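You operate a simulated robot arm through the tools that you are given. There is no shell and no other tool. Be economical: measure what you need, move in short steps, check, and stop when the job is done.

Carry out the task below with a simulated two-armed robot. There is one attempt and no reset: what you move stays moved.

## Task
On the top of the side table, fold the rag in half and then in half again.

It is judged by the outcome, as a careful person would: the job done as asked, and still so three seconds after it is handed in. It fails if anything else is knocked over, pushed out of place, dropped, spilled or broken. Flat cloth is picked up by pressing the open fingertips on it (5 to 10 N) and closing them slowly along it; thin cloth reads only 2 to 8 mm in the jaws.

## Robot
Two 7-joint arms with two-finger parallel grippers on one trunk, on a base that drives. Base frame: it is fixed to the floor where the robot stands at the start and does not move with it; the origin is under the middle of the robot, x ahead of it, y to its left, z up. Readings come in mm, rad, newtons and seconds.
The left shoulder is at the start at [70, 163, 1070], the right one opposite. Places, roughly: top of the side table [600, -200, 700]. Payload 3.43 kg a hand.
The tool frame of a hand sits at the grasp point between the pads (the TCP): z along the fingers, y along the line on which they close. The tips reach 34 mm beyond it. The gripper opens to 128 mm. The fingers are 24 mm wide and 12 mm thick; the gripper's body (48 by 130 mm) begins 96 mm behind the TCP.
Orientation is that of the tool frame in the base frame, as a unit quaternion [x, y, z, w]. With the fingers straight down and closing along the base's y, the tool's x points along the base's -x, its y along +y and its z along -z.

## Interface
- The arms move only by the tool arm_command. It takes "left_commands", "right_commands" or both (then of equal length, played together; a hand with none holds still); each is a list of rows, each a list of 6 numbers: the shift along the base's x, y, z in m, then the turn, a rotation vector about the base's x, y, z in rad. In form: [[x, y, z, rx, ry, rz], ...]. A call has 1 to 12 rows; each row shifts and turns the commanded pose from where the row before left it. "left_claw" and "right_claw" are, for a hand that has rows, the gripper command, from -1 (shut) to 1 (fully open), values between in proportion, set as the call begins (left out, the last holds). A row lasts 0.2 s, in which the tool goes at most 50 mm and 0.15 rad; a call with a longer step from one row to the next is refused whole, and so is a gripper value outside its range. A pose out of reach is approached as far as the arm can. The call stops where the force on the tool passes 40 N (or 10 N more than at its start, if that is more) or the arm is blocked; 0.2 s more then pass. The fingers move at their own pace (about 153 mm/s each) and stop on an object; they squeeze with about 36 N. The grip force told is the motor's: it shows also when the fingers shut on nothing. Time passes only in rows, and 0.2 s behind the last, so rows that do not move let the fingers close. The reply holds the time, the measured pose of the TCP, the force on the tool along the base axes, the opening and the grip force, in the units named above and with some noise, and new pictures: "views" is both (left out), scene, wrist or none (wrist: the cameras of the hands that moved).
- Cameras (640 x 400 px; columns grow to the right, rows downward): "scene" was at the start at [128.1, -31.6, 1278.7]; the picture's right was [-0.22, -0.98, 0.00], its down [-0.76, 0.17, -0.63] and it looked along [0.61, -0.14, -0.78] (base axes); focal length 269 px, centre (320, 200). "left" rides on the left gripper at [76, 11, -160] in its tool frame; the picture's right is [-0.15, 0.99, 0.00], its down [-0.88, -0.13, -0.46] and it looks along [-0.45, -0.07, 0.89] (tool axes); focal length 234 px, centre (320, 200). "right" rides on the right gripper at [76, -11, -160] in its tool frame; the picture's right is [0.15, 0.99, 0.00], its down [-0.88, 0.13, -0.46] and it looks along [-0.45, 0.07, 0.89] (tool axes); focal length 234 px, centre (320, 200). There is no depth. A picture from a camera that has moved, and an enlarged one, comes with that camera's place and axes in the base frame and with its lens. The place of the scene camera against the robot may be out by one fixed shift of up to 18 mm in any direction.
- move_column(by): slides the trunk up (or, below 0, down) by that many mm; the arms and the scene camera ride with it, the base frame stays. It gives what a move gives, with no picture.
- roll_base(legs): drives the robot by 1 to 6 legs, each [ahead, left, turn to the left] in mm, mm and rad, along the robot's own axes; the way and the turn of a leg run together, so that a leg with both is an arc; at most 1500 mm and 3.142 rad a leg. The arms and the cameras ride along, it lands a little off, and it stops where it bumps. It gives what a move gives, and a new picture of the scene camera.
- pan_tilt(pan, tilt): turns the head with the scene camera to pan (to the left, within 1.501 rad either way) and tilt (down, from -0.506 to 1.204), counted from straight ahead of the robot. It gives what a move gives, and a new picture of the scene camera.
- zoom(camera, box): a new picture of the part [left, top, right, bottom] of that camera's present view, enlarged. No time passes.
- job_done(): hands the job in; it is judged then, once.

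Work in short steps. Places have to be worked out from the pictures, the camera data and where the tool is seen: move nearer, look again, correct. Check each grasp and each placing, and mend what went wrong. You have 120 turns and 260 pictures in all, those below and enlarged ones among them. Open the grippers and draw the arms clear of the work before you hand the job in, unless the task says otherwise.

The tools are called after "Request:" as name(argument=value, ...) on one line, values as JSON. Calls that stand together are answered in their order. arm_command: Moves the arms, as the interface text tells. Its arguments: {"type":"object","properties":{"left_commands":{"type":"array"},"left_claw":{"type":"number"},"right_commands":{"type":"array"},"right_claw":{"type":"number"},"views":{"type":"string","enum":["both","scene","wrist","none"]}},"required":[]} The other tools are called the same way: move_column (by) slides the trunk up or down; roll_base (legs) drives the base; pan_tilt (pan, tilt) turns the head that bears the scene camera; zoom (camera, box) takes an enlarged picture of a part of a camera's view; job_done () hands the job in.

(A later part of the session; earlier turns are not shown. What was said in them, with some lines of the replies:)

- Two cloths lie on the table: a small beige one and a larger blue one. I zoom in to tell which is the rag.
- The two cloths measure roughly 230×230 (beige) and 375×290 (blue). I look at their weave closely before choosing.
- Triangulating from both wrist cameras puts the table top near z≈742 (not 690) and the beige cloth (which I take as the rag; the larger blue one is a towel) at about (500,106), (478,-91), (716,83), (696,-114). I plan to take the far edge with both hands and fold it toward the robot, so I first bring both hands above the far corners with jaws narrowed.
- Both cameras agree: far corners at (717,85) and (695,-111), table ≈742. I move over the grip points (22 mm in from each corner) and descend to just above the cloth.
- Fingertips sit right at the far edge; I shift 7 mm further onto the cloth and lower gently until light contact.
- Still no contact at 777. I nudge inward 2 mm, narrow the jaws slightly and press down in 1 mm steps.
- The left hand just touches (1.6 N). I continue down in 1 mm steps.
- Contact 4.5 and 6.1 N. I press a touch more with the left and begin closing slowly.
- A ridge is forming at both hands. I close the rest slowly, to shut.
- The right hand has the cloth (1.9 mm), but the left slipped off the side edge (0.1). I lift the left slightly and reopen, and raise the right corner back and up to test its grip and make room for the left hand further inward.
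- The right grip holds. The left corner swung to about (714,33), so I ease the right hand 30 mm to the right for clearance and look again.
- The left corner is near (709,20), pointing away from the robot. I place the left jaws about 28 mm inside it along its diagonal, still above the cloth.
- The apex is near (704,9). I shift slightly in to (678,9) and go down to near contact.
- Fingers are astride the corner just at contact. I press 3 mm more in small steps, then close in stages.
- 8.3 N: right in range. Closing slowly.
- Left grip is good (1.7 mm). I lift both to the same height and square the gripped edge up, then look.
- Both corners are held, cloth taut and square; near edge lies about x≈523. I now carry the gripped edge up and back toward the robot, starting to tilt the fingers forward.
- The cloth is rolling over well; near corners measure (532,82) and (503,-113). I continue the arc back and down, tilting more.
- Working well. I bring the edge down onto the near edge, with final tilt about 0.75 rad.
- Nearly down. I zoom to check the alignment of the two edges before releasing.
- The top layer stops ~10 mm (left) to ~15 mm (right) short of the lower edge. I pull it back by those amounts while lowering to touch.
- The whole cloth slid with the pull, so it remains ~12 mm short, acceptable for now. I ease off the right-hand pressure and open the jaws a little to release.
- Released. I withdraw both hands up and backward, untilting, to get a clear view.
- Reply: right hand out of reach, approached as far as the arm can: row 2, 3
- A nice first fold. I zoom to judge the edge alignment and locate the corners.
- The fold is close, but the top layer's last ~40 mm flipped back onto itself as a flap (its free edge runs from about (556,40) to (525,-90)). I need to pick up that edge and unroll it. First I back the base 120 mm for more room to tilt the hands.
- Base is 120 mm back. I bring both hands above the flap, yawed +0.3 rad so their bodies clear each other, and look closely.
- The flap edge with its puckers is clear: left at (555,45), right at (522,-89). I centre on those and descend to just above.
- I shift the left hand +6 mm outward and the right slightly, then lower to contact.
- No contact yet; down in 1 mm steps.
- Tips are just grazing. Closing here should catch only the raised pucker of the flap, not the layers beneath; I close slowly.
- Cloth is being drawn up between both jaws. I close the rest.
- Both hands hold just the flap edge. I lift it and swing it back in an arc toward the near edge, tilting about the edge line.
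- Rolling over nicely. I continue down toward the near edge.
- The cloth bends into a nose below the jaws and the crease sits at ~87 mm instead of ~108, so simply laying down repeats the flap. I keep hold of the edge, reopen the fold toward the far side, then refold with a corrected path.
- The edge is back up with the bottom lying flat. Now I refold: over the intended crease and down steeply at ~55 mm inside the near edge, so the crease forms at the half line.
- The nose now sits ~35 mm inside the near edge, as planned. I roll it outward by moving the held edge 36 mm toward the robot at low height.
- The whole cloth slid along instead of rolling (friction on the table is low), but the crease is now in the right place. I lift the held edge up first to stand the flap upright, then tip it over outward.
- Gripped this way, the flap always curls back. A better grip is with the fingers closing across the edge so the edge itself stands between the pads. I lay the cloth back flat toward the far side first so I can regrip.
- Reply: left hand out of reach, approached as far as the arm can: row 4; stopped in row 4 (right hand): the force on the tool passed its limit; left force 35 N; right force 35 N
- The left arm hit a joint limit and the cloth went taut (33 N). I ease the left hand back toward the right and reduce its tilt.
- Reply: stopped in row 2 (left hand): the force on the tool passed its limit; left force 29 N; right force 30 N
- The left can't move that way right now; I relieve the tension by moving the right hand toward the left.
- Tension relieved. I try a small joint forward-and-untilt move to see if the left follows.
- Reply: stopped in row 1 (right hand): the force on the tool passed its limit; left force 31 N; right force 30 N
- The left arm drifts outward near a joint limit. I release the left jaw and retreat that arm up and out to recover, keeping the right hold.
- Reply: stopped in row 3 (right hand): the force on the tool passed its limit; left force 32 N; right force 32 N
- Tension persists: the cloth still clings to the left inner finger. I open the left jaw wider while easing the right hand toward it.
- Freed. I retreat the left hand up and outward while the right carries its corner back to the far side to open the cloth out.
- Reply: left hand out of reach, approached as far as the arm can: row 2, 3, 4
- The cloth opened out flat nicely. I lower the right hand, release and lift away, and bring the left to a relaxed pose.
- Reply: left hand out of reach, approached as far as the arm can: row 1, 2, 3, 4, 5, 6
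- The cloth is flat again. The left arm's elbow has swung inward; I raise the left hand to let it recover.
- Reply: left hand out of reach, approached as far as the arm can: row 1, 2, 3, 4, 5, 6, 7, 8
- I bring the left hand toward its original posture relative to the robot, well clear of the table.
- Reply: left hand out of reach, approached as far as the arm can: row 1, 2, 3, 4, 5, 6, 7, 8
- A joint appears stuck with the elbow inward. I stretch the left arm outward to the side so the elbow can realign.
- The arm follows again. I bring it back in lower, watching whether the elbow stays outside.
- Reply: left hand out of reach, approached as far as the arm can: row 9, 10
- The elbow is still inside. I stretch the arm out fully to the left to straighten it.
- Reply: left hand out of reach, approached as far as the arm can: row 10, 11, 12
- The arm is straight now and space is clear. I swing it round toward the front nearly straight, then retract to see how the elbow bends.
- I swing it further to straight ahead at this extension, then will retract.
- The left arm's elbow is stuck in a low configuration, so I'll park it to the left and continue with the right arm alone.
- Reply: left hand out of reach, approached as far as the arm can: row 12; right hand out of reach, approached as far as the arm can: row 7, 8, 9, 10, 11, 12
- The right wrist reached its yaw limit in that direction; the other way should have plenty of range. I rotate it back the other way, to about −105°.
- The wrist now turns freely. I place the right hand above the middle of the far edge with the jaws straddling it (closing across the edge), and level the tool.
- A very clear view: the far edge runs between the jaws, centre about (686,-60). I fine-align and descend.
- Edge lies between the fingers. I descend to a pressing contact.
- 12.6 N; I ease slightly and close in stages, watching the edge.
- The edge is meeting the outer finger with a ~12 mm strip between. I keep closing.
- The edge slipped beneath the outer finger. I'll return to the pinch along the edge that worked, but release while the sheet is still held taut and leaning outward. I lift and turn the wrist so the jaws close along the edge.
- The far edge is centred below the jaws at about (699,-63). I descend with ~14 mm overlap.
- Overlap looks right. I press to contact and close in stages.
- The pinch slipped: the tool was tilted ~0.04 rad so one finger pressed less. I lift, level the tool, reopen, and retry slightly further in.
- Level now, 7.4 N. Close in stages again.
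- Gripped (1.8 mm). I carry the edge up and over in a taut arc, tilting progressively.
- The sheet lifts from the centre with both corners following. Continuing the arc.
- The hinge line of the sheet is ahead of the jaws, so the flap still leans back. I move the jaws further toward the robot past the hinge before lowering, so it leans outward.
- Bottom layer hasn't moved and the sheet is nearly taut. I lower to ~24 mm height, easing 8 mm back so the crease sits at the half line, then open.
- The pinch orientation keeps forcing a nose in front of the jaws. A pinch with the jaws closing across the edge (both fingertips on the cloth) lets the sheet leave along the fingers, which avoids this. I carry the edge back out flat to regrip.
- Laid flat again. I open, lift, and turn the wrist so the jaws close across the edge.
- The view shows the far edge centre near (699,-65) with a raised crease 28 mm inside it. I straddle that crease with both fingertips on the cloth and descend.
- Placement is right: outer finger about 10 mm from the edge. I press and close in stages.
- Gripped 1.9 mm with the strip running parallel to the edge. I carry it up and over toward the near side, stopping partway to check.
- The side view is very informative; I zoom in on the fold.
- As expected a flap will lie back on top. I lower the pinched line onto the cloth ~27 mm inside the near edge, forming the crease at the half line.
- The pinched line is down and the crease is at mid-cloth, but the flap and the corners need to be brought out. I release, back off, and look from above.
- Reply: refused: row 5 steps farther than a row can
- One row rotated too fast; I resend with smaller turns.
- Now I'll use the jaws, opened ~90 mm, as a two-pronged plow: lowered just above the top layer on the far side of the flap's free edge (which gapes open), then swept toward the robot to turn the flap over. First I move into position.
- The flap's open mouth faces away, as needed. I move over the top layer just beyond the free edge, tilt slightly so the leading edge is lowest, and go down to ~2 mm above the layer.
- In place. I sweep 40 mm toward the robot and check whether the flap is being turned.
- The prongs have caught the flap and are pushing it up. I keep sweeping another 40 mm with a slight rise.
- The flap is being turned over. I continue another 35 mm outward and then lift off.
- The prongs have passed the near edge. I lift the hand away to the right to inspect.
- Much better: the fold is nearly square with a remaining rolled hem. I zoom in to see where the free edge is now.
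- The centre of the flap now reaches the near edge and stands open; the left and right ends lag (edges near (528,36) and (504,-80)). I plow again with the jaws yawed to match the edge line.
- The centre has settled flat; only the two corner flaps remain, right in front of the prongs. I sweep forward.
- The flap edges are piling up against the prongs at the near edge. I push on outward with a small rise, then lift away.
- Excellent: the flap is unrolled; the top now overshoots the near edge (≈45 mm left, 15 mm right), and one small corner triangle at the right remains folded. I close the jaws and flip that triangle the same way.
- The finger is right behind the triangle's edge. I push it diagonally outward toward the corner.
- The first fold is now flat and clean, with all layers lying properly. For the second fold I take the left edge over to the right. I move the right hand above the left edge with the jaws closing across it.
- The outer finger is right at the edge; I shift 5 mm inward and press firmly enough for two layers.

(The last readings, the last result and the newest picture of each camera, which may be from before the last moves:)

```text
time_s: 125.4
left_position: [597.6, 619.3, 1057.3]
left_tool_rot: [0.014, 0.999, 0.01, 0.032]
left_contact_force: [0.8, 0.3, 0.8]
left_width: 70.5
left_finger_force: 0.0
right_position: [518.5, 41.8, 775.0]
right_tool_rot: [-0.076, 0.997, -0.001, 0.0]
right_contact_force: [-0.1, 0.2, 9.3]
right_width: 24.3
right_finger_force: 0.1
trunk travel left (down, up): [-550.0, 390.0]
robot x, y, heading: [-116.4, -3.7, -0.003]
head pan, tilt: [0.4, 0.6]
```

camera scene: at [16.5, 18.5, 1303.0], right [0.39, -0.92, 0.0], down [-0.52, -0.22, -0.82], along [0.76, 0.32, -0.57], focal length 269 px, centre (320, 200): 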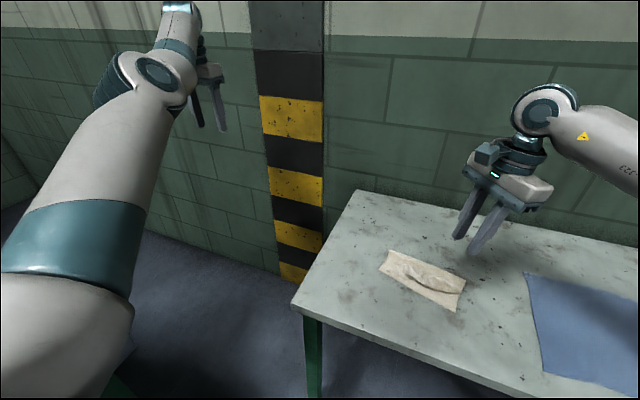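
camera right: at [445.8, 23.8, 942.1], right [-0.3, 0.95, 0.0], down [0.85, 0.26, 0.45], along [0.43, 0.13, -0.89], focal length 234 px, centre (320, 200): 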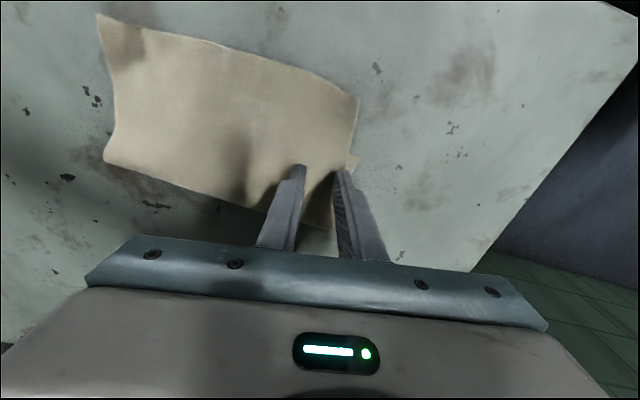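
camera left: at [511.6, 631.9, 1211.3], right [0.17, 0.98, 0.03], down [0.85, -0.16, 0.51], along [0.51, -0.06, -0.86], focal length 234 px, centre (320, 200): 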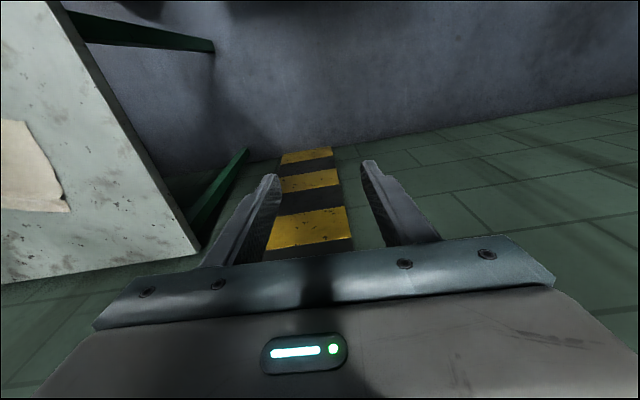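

9.3 N. I add a little pressure and close in stages.

Request:
arm_command(right_commands=[[0, 0, -0.0007, 0, 0, 0]], right_claw=-0.73, views="none")

Request:
arm_command(right_commands=[[0, 0, 0, 0, 0, 0]], right_claw=-0.83, views="none")

Request:
arm_command(right_commands=[[0, 0, 0, 0, 0, 0]], right_claw=-0.91, views="none")

Request:
arm_command(right_commands=[[0, 0, 0, 0, 0, 0], [0, 0, 0, 0, 0, 0]], right_claw=-1, views="none")

Request:
arm_command(right_commands=[[0, -0.003, 0.014, 0, 0, 0], [0, -0.006, 0.016, 0, 0, 0]], views="wrist")

Request:
zoom(camera="scene", box=[350, 220, 500, 330])

```text
time_s: 125.8
left_position: [597.3, 619.6, 1057.6]
left_tool_rot: [0.014, 0.999, 0.01, 0.033]
left_contact_force: [-0.2, -0.1, 0.0]
left_width: 70.1
left_finger_force: 0.0
right_position: [518.6, 43.0, 775.5]
right_tool_rot: [-0.077, 0.997, -0.001, 0.0]
right_contact_force: [0.7, -1.3, 16.1]
right_width: 16.6
right_finger_force: 0.1
trunk travel left (down, up): [-550.0, 390.0]
robot x, y, heading: [-119.7, 1.2, -0.006]
head pan, tilt: [0.4, 0.6]
```

```text
time_s: 126.2
left_position: [596.5, 620.8, 1057.7]
left_tool_rot: [0.013, 0.999, 0.01, 0.033]
left_contact_force: [-0.4, 0.7, -0.5]
left_width: 70.4
left_finger_force: 0.1
right_position: [519.0, 41.9, 774.4]
right_tool_rot: [-0.077, 0.997, -0.001, 0.001]
right_contact_force: [-0.5, -1.1, 18.7]
right_width: 9.7
right_finger_force: 0.0
trunk travel left (down, up): [-550.0, 390.0]
robot x, y, heading: [-117.8, 0.7, -0.001]
head pan, tilt: [0.4, 0.6]
```

```text
time_s: 126.6
left_position: [596.3, 620.1, 1057.6]
left_tool_rot: [0.014, 0.999, 0.01, 0.033]
left_contact_force: [0.6, -0.5, 0.3]
left_width: 70.6
left_finger_force: 0.1
right_position: [517.4, 42.2, 776.0]
right_tool_rot: [-0.076, 0.997, -0.001, 0.001]
right_contact_force: [0.9, -0.2, 21.6]
right_width: 5.2
right_finger_force: 0.0
trunk travel left (down, up): [-550.0, 390.0]
robot x, y, heading: [-120.7, 1.2, -0.004]
head pan, tilt: [0.4, 0.6]
```

```text
time_s: 127.2
left_position: [596.4, 620.4, 1057.3]
left_tool_rot: [0.013, 0.999, 0.01, 0.033]
left_contact_force: [0.1, 0.7, 0.2]
left_width: 70.5
left_finger_force: 0.1
right_position: [518.5, 41.5, 775.9]
right_tool_rot: [-0.076, 0.997, 0.0, 0.001]
right_contact_force: [2.2, 2.2, 23.7]
right_width: 2.2
right_finger_force: 35.9
trunk travel left (down, up): [-550.0, 390.0]
robot x, y, heading: [-118.7, 1.0, -0.004]
head pan, tilt: [0.4, 0.6]
```

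```text
time_s: 127.8
left_position: [596.4, 618.9, 1057.0]
left_tool_rot: [0.014, 0.999, 0.01, 0.033]
left_contact_force: [-0.5, 0.3, 0.4]
left_width: 70.7
left_finger_force: 0.1
right_position: [517.6, 32.0, 802.9]
right_tool_rot: [-0.077, 0.997, -0.002, -0.002]
right_contact_force: [0.5, -0.3, 0.8]
right_width: 2.2
right_finger_force: 35.7
trunk travel left (down, up): [-550.0, 390.0]
robot x, y, heading: [-117.8, 1.5, -0.007]
head pan, tilt: [0.4, 0.6]
camera right: at [444.7, 9.9, 963.0], right [-0.3, 0.96, 0.0], down [0.85, 0.27, 0.45], along [0.43, 0.13, -0.89], focal length 234 px, centre (320, 200)
```

right: 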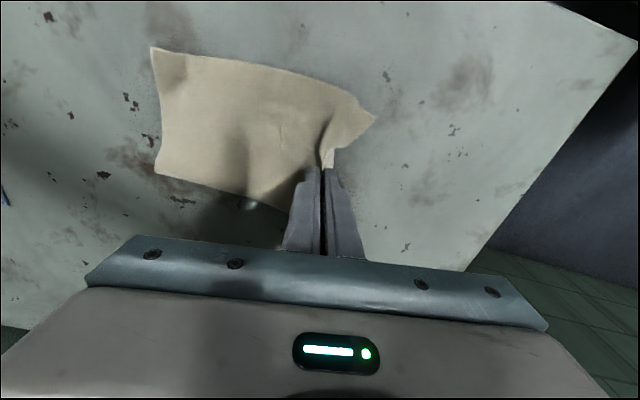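

```text
3.64 times, centred on (425, 275) of scene
camera zoom: at [15.5, 18.3, 1303.0], right [0.39, -0.92, 0.0], down [-0.52, -0.22, -0.83], along [0.76, 0.32, -0.56], focal length 980 px, centre (-62, -73)
```

zoom: 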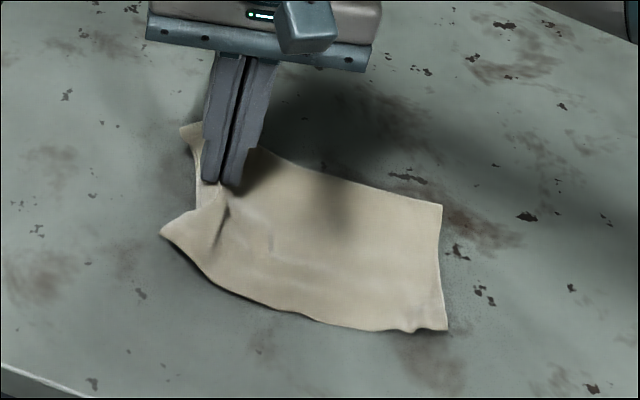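

Gripped (2.2 mm). I lift further while moving right, and check whether both layers come along.

Request:
arm_command(right_commands=[[0, -0.01, 0.018, 0, 0, 0], [0, -0.012, 0.016, 0, 0, 0], [0, -0.018, 0.012, 0.05, 0, 0]], views="none")

Request:
zoom(camera="scene", box=[350, 220, 500, 330])

Request:
zoom(camera="right", box=[160, 20, 440, 220])

```text
time_s: 128.6
left_position: [598.1, 617.9, 1057.2]
left_tool_rot: [0.014, 0.999, 0.011, 0.032]
left_contact_force: [-0.1, -0.4, 0.6]
left_width: 70.6
left_finger_force: 0.0
right_position: [518.7, -7.9, 850.3]
right_tool_rot: [-0.078, 0.997, 0.025, 0.0]
right_contact_force: [-0.3, -1.1, -0.4]
right_width: 2.2
right_finger_force: 36.0
trunk travel left (down, up): [-550.0, 390.0]
robot x, y, heading: [-115.9, -3.8, -0.004]
head pan, tilt: [0.4, 0.6]
```

```text
3.64 times, centred on (425, 275) of scene
camera zoom: at [16.1, 17.0, 1303.1], right [0.39, -0.92, 0.0], down [-0.52, -0.22, -0.83], along [0.76, 0.32, -0.56], focal length 980 px, centre (-62, -73)
```

zoom: 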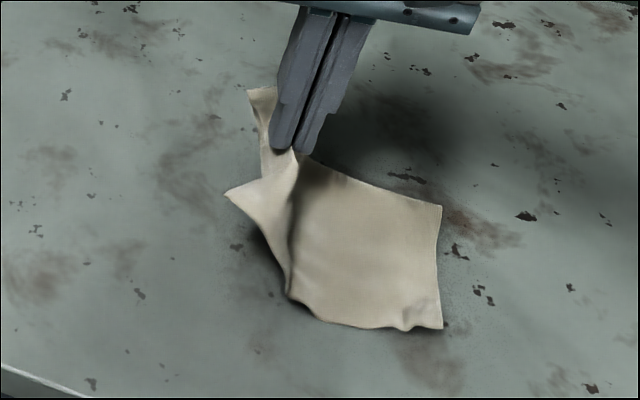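

```text
2.00 times, centred on (300, 120) of right
camera zoom: at [445.7, -38.7, 1008.4], right [-0.3, 0.95, 0.05], down [0.85, 0.24, 0.47], along [0.43, 0.18, -0.88], focal length 468 px, centre (360, 360)
```

zoom: 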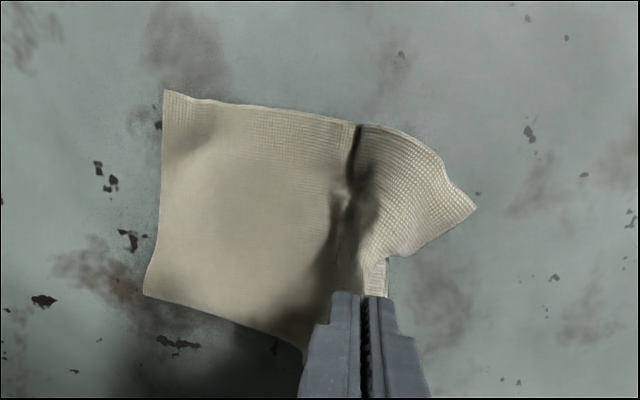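

Both layers are lifted together. I complete the arc, carrying the edge over and down near the right edge.

Request:
arm_command(right_commands=[[0, -0.0213, -0.004, 0.1, 0, 0], [0, -0.0213, -0.006, 0.1, 0, 0], [0, -0.0213, -0.008, 0.1, 0, 0], [0, -0.0123, -0.015, 0.083, 0, 0], [0, -0.0123, -0.016, 0.083, 0, 0], [0, -0.0123, -0.017, 0.083, 0, 0]], views="none")

Request:
zoom(camera="scene", box=[350, 220, 500, 330])

Request:
zoom(camera="right", box=[160, 20, 480, 240])

```text
time_s: 130.0
left_position: [597.3, 619.8, 1056.9]
left_tool_rot: [0.014, 0.999, 0.012, 0.033]
left_contact_force: [0.1, -1.0, 0.6]
left_width: 70.4
left_finger_force: 0.2
right_position: [519.1, -108.1, 784.2]
right_tool_rot: [-0.073, 0.953, 0.294, 0.022]
right_contact_force: [0.3, -0.3, -1.0]
right_width: 2.4
right_finger_force: 36.0
trunk travel left (down, up): [-550.0, 390.0]
robot x, y, heading: [-118.8, 3.0, -0.003]
head pan, tilt: [0.4, 0.6]
```

```text
3.64 times, centred on (425, 275) of scene
camera zoom: at [16.5, 17.4, 1303.1], right [0.39, -0.92, 0.0], down [-0.52, -0.22, -0.83], along [0.76, 0.32, -0.56], focal length 980 px, centre (-62, -73)
```

zoom: 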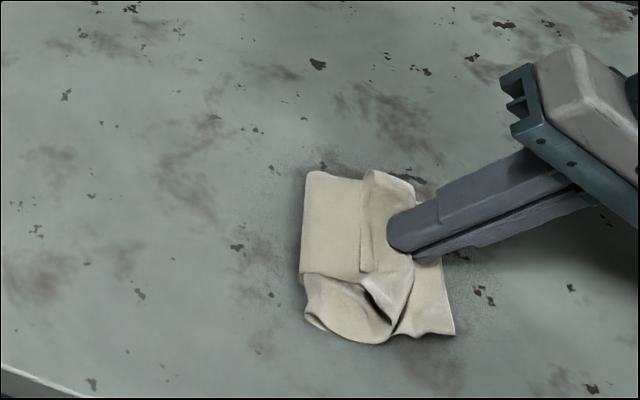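

```text
1.82 times, centred on (320, 130) of right
camera zoom: at [445.8, -217.6, 902.2], right [-0.3, 0.79, 0.54], down [0.85, -0.04, 0.52], along [0.43, 0.61, -0.66], focal length 426 px, centre (320, 327)
```

zoom: 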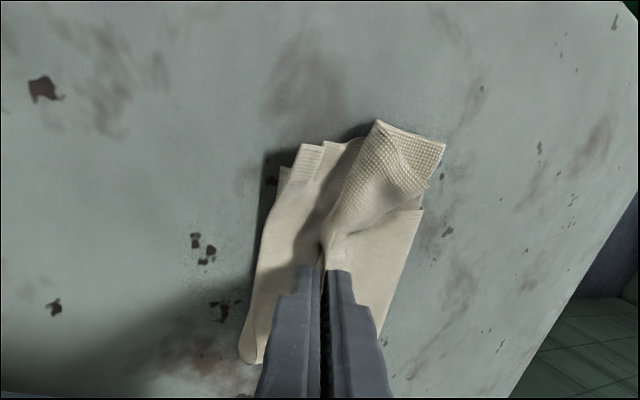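

The second fold is over, both layers. I lower a few mm, release and withdraw, then look.

Request:
arm_command(right_commands=[[0, -0.006, -0.003, 0, 0, 0], [0, 0, -0.001, 0, 0, 0]], views="none")

Request:
arm_command(right_commands=[[0, 0, 0, 0, 0, 0], [0, 0, 0, 0, 0, 0], [0, -0.005, 0.008, 0, 0, 0], [0, -0.01, 0.03, -0.1, 0, 0], [0, 0, 0.04, -0.14, 0, 0], [-0.01, 0, 0.04, -0.14, 0, 0], [-0.015, 0.01, 0.03, -0.14, 0, 0], [-0.02, 0.01, 0.01, -0.08, 0, 0]], right_claw=-0.55, views="none")

Request:
zoom(camera="right", box=[220, 60, 440, 220])

Request:
zoom(camera="scene", box=[380, 235, 490, 325])

```text
time_s: 130.6
left_position: [598.2, 621.4, 1056.9]
left_tool_rot: [0.013, 0.999, 0.01, 0.032]
left_contact_force: [-0.9, -0.5, -0.4]
left_width: 70.4
left_finger_force: 0.0
right_position: [517.5, -114.4, 779.4]
right_tool_rot: [-0.075, 0.953, 0.293, 0.022]
right_contact_force: [0.0, 0.7, 0.3]
right_width: 2.3
right_finger_force: 35.8
trunk travel left (down, up): [-550.0, 390.0]
robot x, y, heading: [-119.6, 1.2, -0.001]
head pan, tilt: [0.4, 0.6]
```

```text
time_s: 132.4
left_position: [597.7, 620.0, 1056.4]
left_tool_rot: [0.014, 0.999, 0.009, 0.033]
left_contact_force: [0.7, -0.8, -0.3]
left_width: 70.3
left_finger_force: 0.0
right_position: [473.8, -109.9, 938.0]
right_tool_rot: [-0.077, 0.997, -0.002, -0.001]
right_contact_force: [0.2, 1.0, -0.5]
right_width: 28.7
right_finger_force: 0.0
trunk travel left (down, up): [-550.0, 390.0]
robot x, y, heading: [-121.0, 0.1, -0.004]
head pan, tilt: [0.4, 0.6]
```

```text
2.50 times, centred on (330, 140) of right
camera zoom: at [400.4, -131.7, 1097.7], right [-0.3, 0.96, -0.01], down [0.85, 0.27, 0.45], along [0.43, 0.13, -0.89], focal length 585 px, centre (295, 350)
```

zoom: 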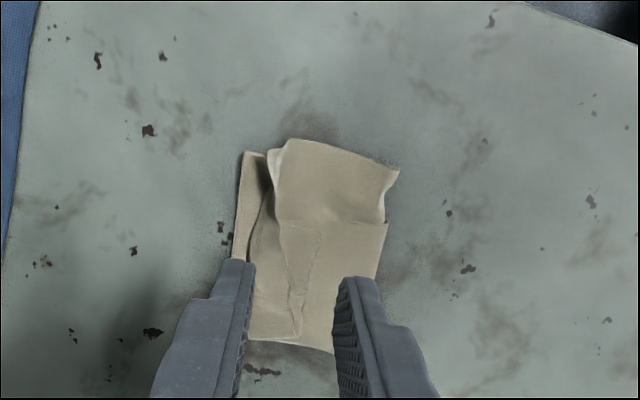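

```text
4.44 times, centred on (435, 280) of scene
camera zoom: at [16.1, 18.8, 1303.0], right [0.39, -0.92, 0.0], down [-0.52, -0.22, -0.82], along [0.76, 0.32, -0.57], focal length 1197 px, centre (-191, -156)
```

zoom: 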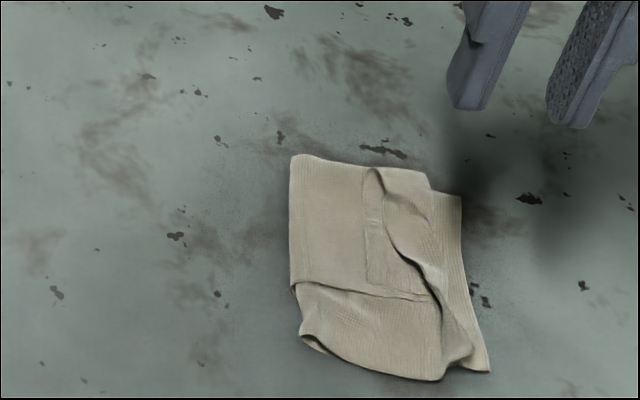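

The cloth is now a neat ~96×107 mm quarter; only a flap (the turned-back edge, free edge near y≈-85) remains on top. I use the closed fingers to plow it over to the right.

Request:
arm_command(right_commands=[[0.0135, 0.0093, -0.03, 0.075, 0, 0], [0.0135, 0.0093, -0.03, 0.075, 0, 0], [0.0135, 0.0093, -0.03, 0.075, 0, 0], [0.0135, 0.0093, -0.03, 0.075, 0, 0], [0, 0, -0.0117, 0, 0, 0], [0, 0, -0.0117, 0, 0, 0], [0, 0, -0.0117, 0, 0, 0]], right_claw=-1, views="none")

Request:
zoom(camera="right", box=[180, 40, 440, 210])

```text
time_s: 134.0
left_position: [597.9, 619.7, 1057.2]
left_tool_rot: [0.014, 0.999, 0.011, 0.033]
left_contact_force: [-0.3, -0.2, -0.5]
left_width: 70.4
left_finger_force: 0.0
right_position: [527.5, -73.0, 782.0]
right_tool_rot: [-0.076, 0.986, 0.147, 0.01]
right_contact_force: [0.3, 0.1, 1.4]
right_width: 0.1
right_finger_force: 33.2
trunk travel left (down, up): [-550.0, 390.0]
robot x, y, heading: [-119.8, 1.2, -0.003]
head pan, tilt: [0.4, 0.6]
```

```text
2.35 times, centred on (310, 125) of right
camera zoom: at [454.6, -141.4, 928.8], right [-0.3, 0.91, 0.28], down [0.85, 0.12, 0.51], along [0.43, 0.39, -0.81], focal length 551 px, centre (344, 376)
```

zoom: 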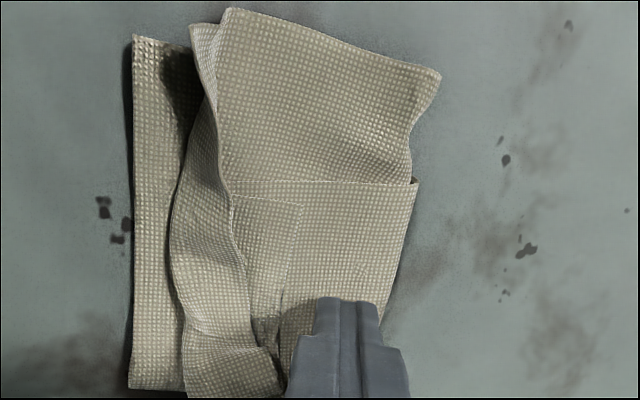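

The finger sits right behind the flap's edge. I sweep it right and lift off.

Request:
arm_command(right_commands=[[0, -0.011, 0, 0, 0, 0], [0, -0.011, 0, 0, 0, 0], [0, -0.011, 0, 0, 0, 0], [0, -0.011, 0.001, 0, 0, 0], [0, -0.011, 0.002, 0, 0, 0], [0, -0.01, 0.003, 0, 0, 0], [0, -0.008, 0.004, 0, 0, 0]], views="none")

Request:
arm_command(right_commands=[[0, -0.005, 0.02, 0, 0, 0], [0, -0.005, 0.035, -0.07, 0, 0], [0, 0, 0.04, -0.1, 0, 0], [-0.02, 0.01, 0.04, -0.1, 0, 0], [-0.03, 0.02, 0.02, -0.03, 0, 0]], views="none")

Request:
zoom(camera="right", box=[220, 60, 440, 220])

Request:
zoom(camera="scene", box=[380, 235, 490, 325])

```text
time_s: 135.6
left_position: [597.7, 620.5, 1055.9]
left_tool_rot: [0.012, 0.999, 0.011, 0.032]
left_contact_force: [0.5, -1.1, -0.9]
left_width: 70.6
left_finger_force: 0.1
right_position: [528.5, -145.5, 792.7]
right_tool_rot: [-0.076, 0.986, 0.148, 0.011]
right_contact_force: [-0.2, 0.0, 0.2]
right_width: 0.0
right_finger_force: 32.8
trunk travel left (down, up): [-550.0, 390.0]
robot x, y, heading: [-121.2, 3.1, -0.005]
head pan, tilt: [0.4, 0.6]
```

```text
time_s: 136.8
left_position: [597.7, 620.8, 1056.9]
left_tool_rot: [0.014, 0.999, 0.01, 0.033]
left_contact_force: [0.4, 0.1, 0.4]
left_width: 70.5
left_finger_force: 0.0
right_position: [476.5, -125.2, 948.5]
right_tool_rot: [-0.077, 0.997, -0.003, 0.0]
right_contact_force: [0.5, 1.1, -0.4]
right_width: 0.0
right_finger_force: 32.9
trunk travel left (down, up): [-550.0, 390.0]
robot x, y, heading: [-119.0, -3.6, -0.007]
head pan, tilt: [0.4, 0.6]
```

```text
2.50 times, centred on (330, 140) of right
camera zoom: at [403.2, -147.2, 1108.8], right [-0.3, 0.95, 0.0], down [0.85, 0.27, 0.45], along [0.43, 0.13, -0.89], focal length 585 px, centre (295, 350)
```

zoom: 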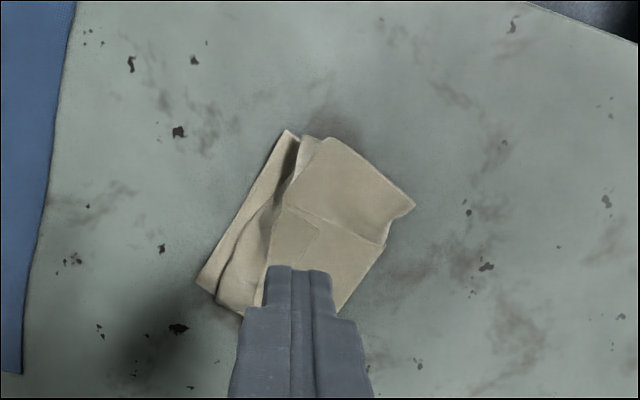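

```text
4.44 times, centred on (435, 280) of scene
camera zoom: at [16.0, 19.2, 1303.0], right [0.39, -0.92, 0.0], down [-0.52, -0.22, -0.82], along [0.76, 0.32, -0.57], focal length 1197 px, centre (-191, -156)
```

zoom: 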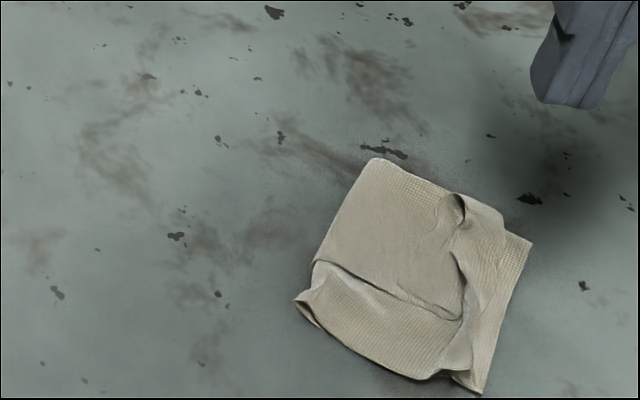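

The packet just rotated; the remaining inner flap is small and the rag is compactly folded to a quarter, so I leave it rather than risk disturbing it. I open the gripper and draw the right arm clear, then take a final look.

Request:
arm_command(right_commands=[[-0.02, -0.03, 0.02, 0, 0, 0], [-0.02, -0.035, 0.01, 0, 0, 0], [-0.02, -0.035, 0.01, 0, 0, 0], [-0.02, -0.035, 0, 0, 0, 0], [-0.01, -0.035, 0, 0, 0, 0], [0, 0, 0, 0, 0, 0]], right_claw=0.5, views="scene")

Request:
zoom(camera="scene", box=[390, 245, 490, 320])

```text
time_s: 138.2
left_position: [597.0, 620.7, 1055.8]
left_tool_rot: [0.012, 0.999, 0.01, 0.033]
left_contact_force: [0.2, -0.2, 0.1]
left_width: 70.5
left_finger_force: 0.0
right_position: [387.8, -293.2, 988.2]
right_tool_rot: [-0.078, 0.997, -0.002, -0.002]
right_contact_force: [-0.2, 0.0, -0.4]
right_width: 96.3
right_finger_force: 0.0
trunk travel left (down, up): [-550.0, 390.0]
robot x, y, heading: [-120.8, -3.3, -0.005]
head pan, tilt: [0.4, 0.6]
camera scene: at [16.8, 19.4, 1302.9], right [0.39, -0.92, 0.0], down [-0.52, -0.22, -0.82], along [0.76, 0.32, -0.57], focal length 269 px, centre (320, 200)
```

scene: 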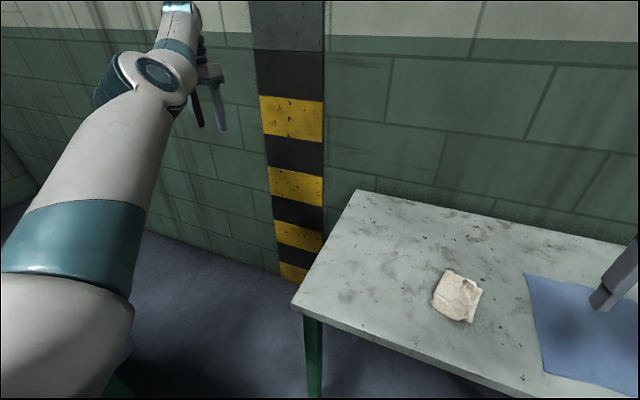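

```text
5.33 times, centred on (440, 282) of scene
camera zoom: at [16.8, 19.4, 1302.9], right [0.39, -0.92, 0.0], down [-0.52, -0.22, -0.82], along [0.76, 0.32, -0.57], focal length 1437 px, centre (-320, -240)
```

zoom: 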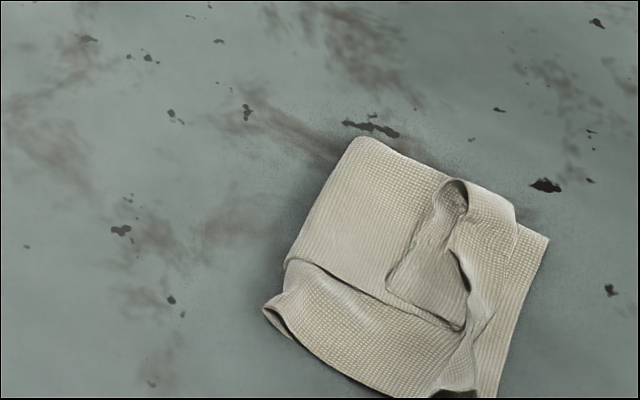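

The rag lies folded twice into a stable square of about 100 mm, the blue cloth is untouched, and both grippers are open and clear. I hand the job in.

Request:
job_done()

```text
The job is handed in.
```

I folded the beige rag in half twice on the side table. It is now a square of about 100 mm, but the fold is not tidy. An edge strip of about 35 mm is still turned back on top, and the layers are out of line by up to about 45 mm at one side.

- **Which cloth:** two cloths were on the table, and nothing marked which one was the rag. I took the smaller beige one as the rag and left the blue one where it was.
- **Left arm:** its elbow swung into a bad position partway through and did not recover, so I parked it to the left and finished with the right arm alone.
- **Position:** the folded rag has slid and turned slightly from where it first lay. The robot base is 120 mm further back than at the start.

Both grippers are open and clear of the work.
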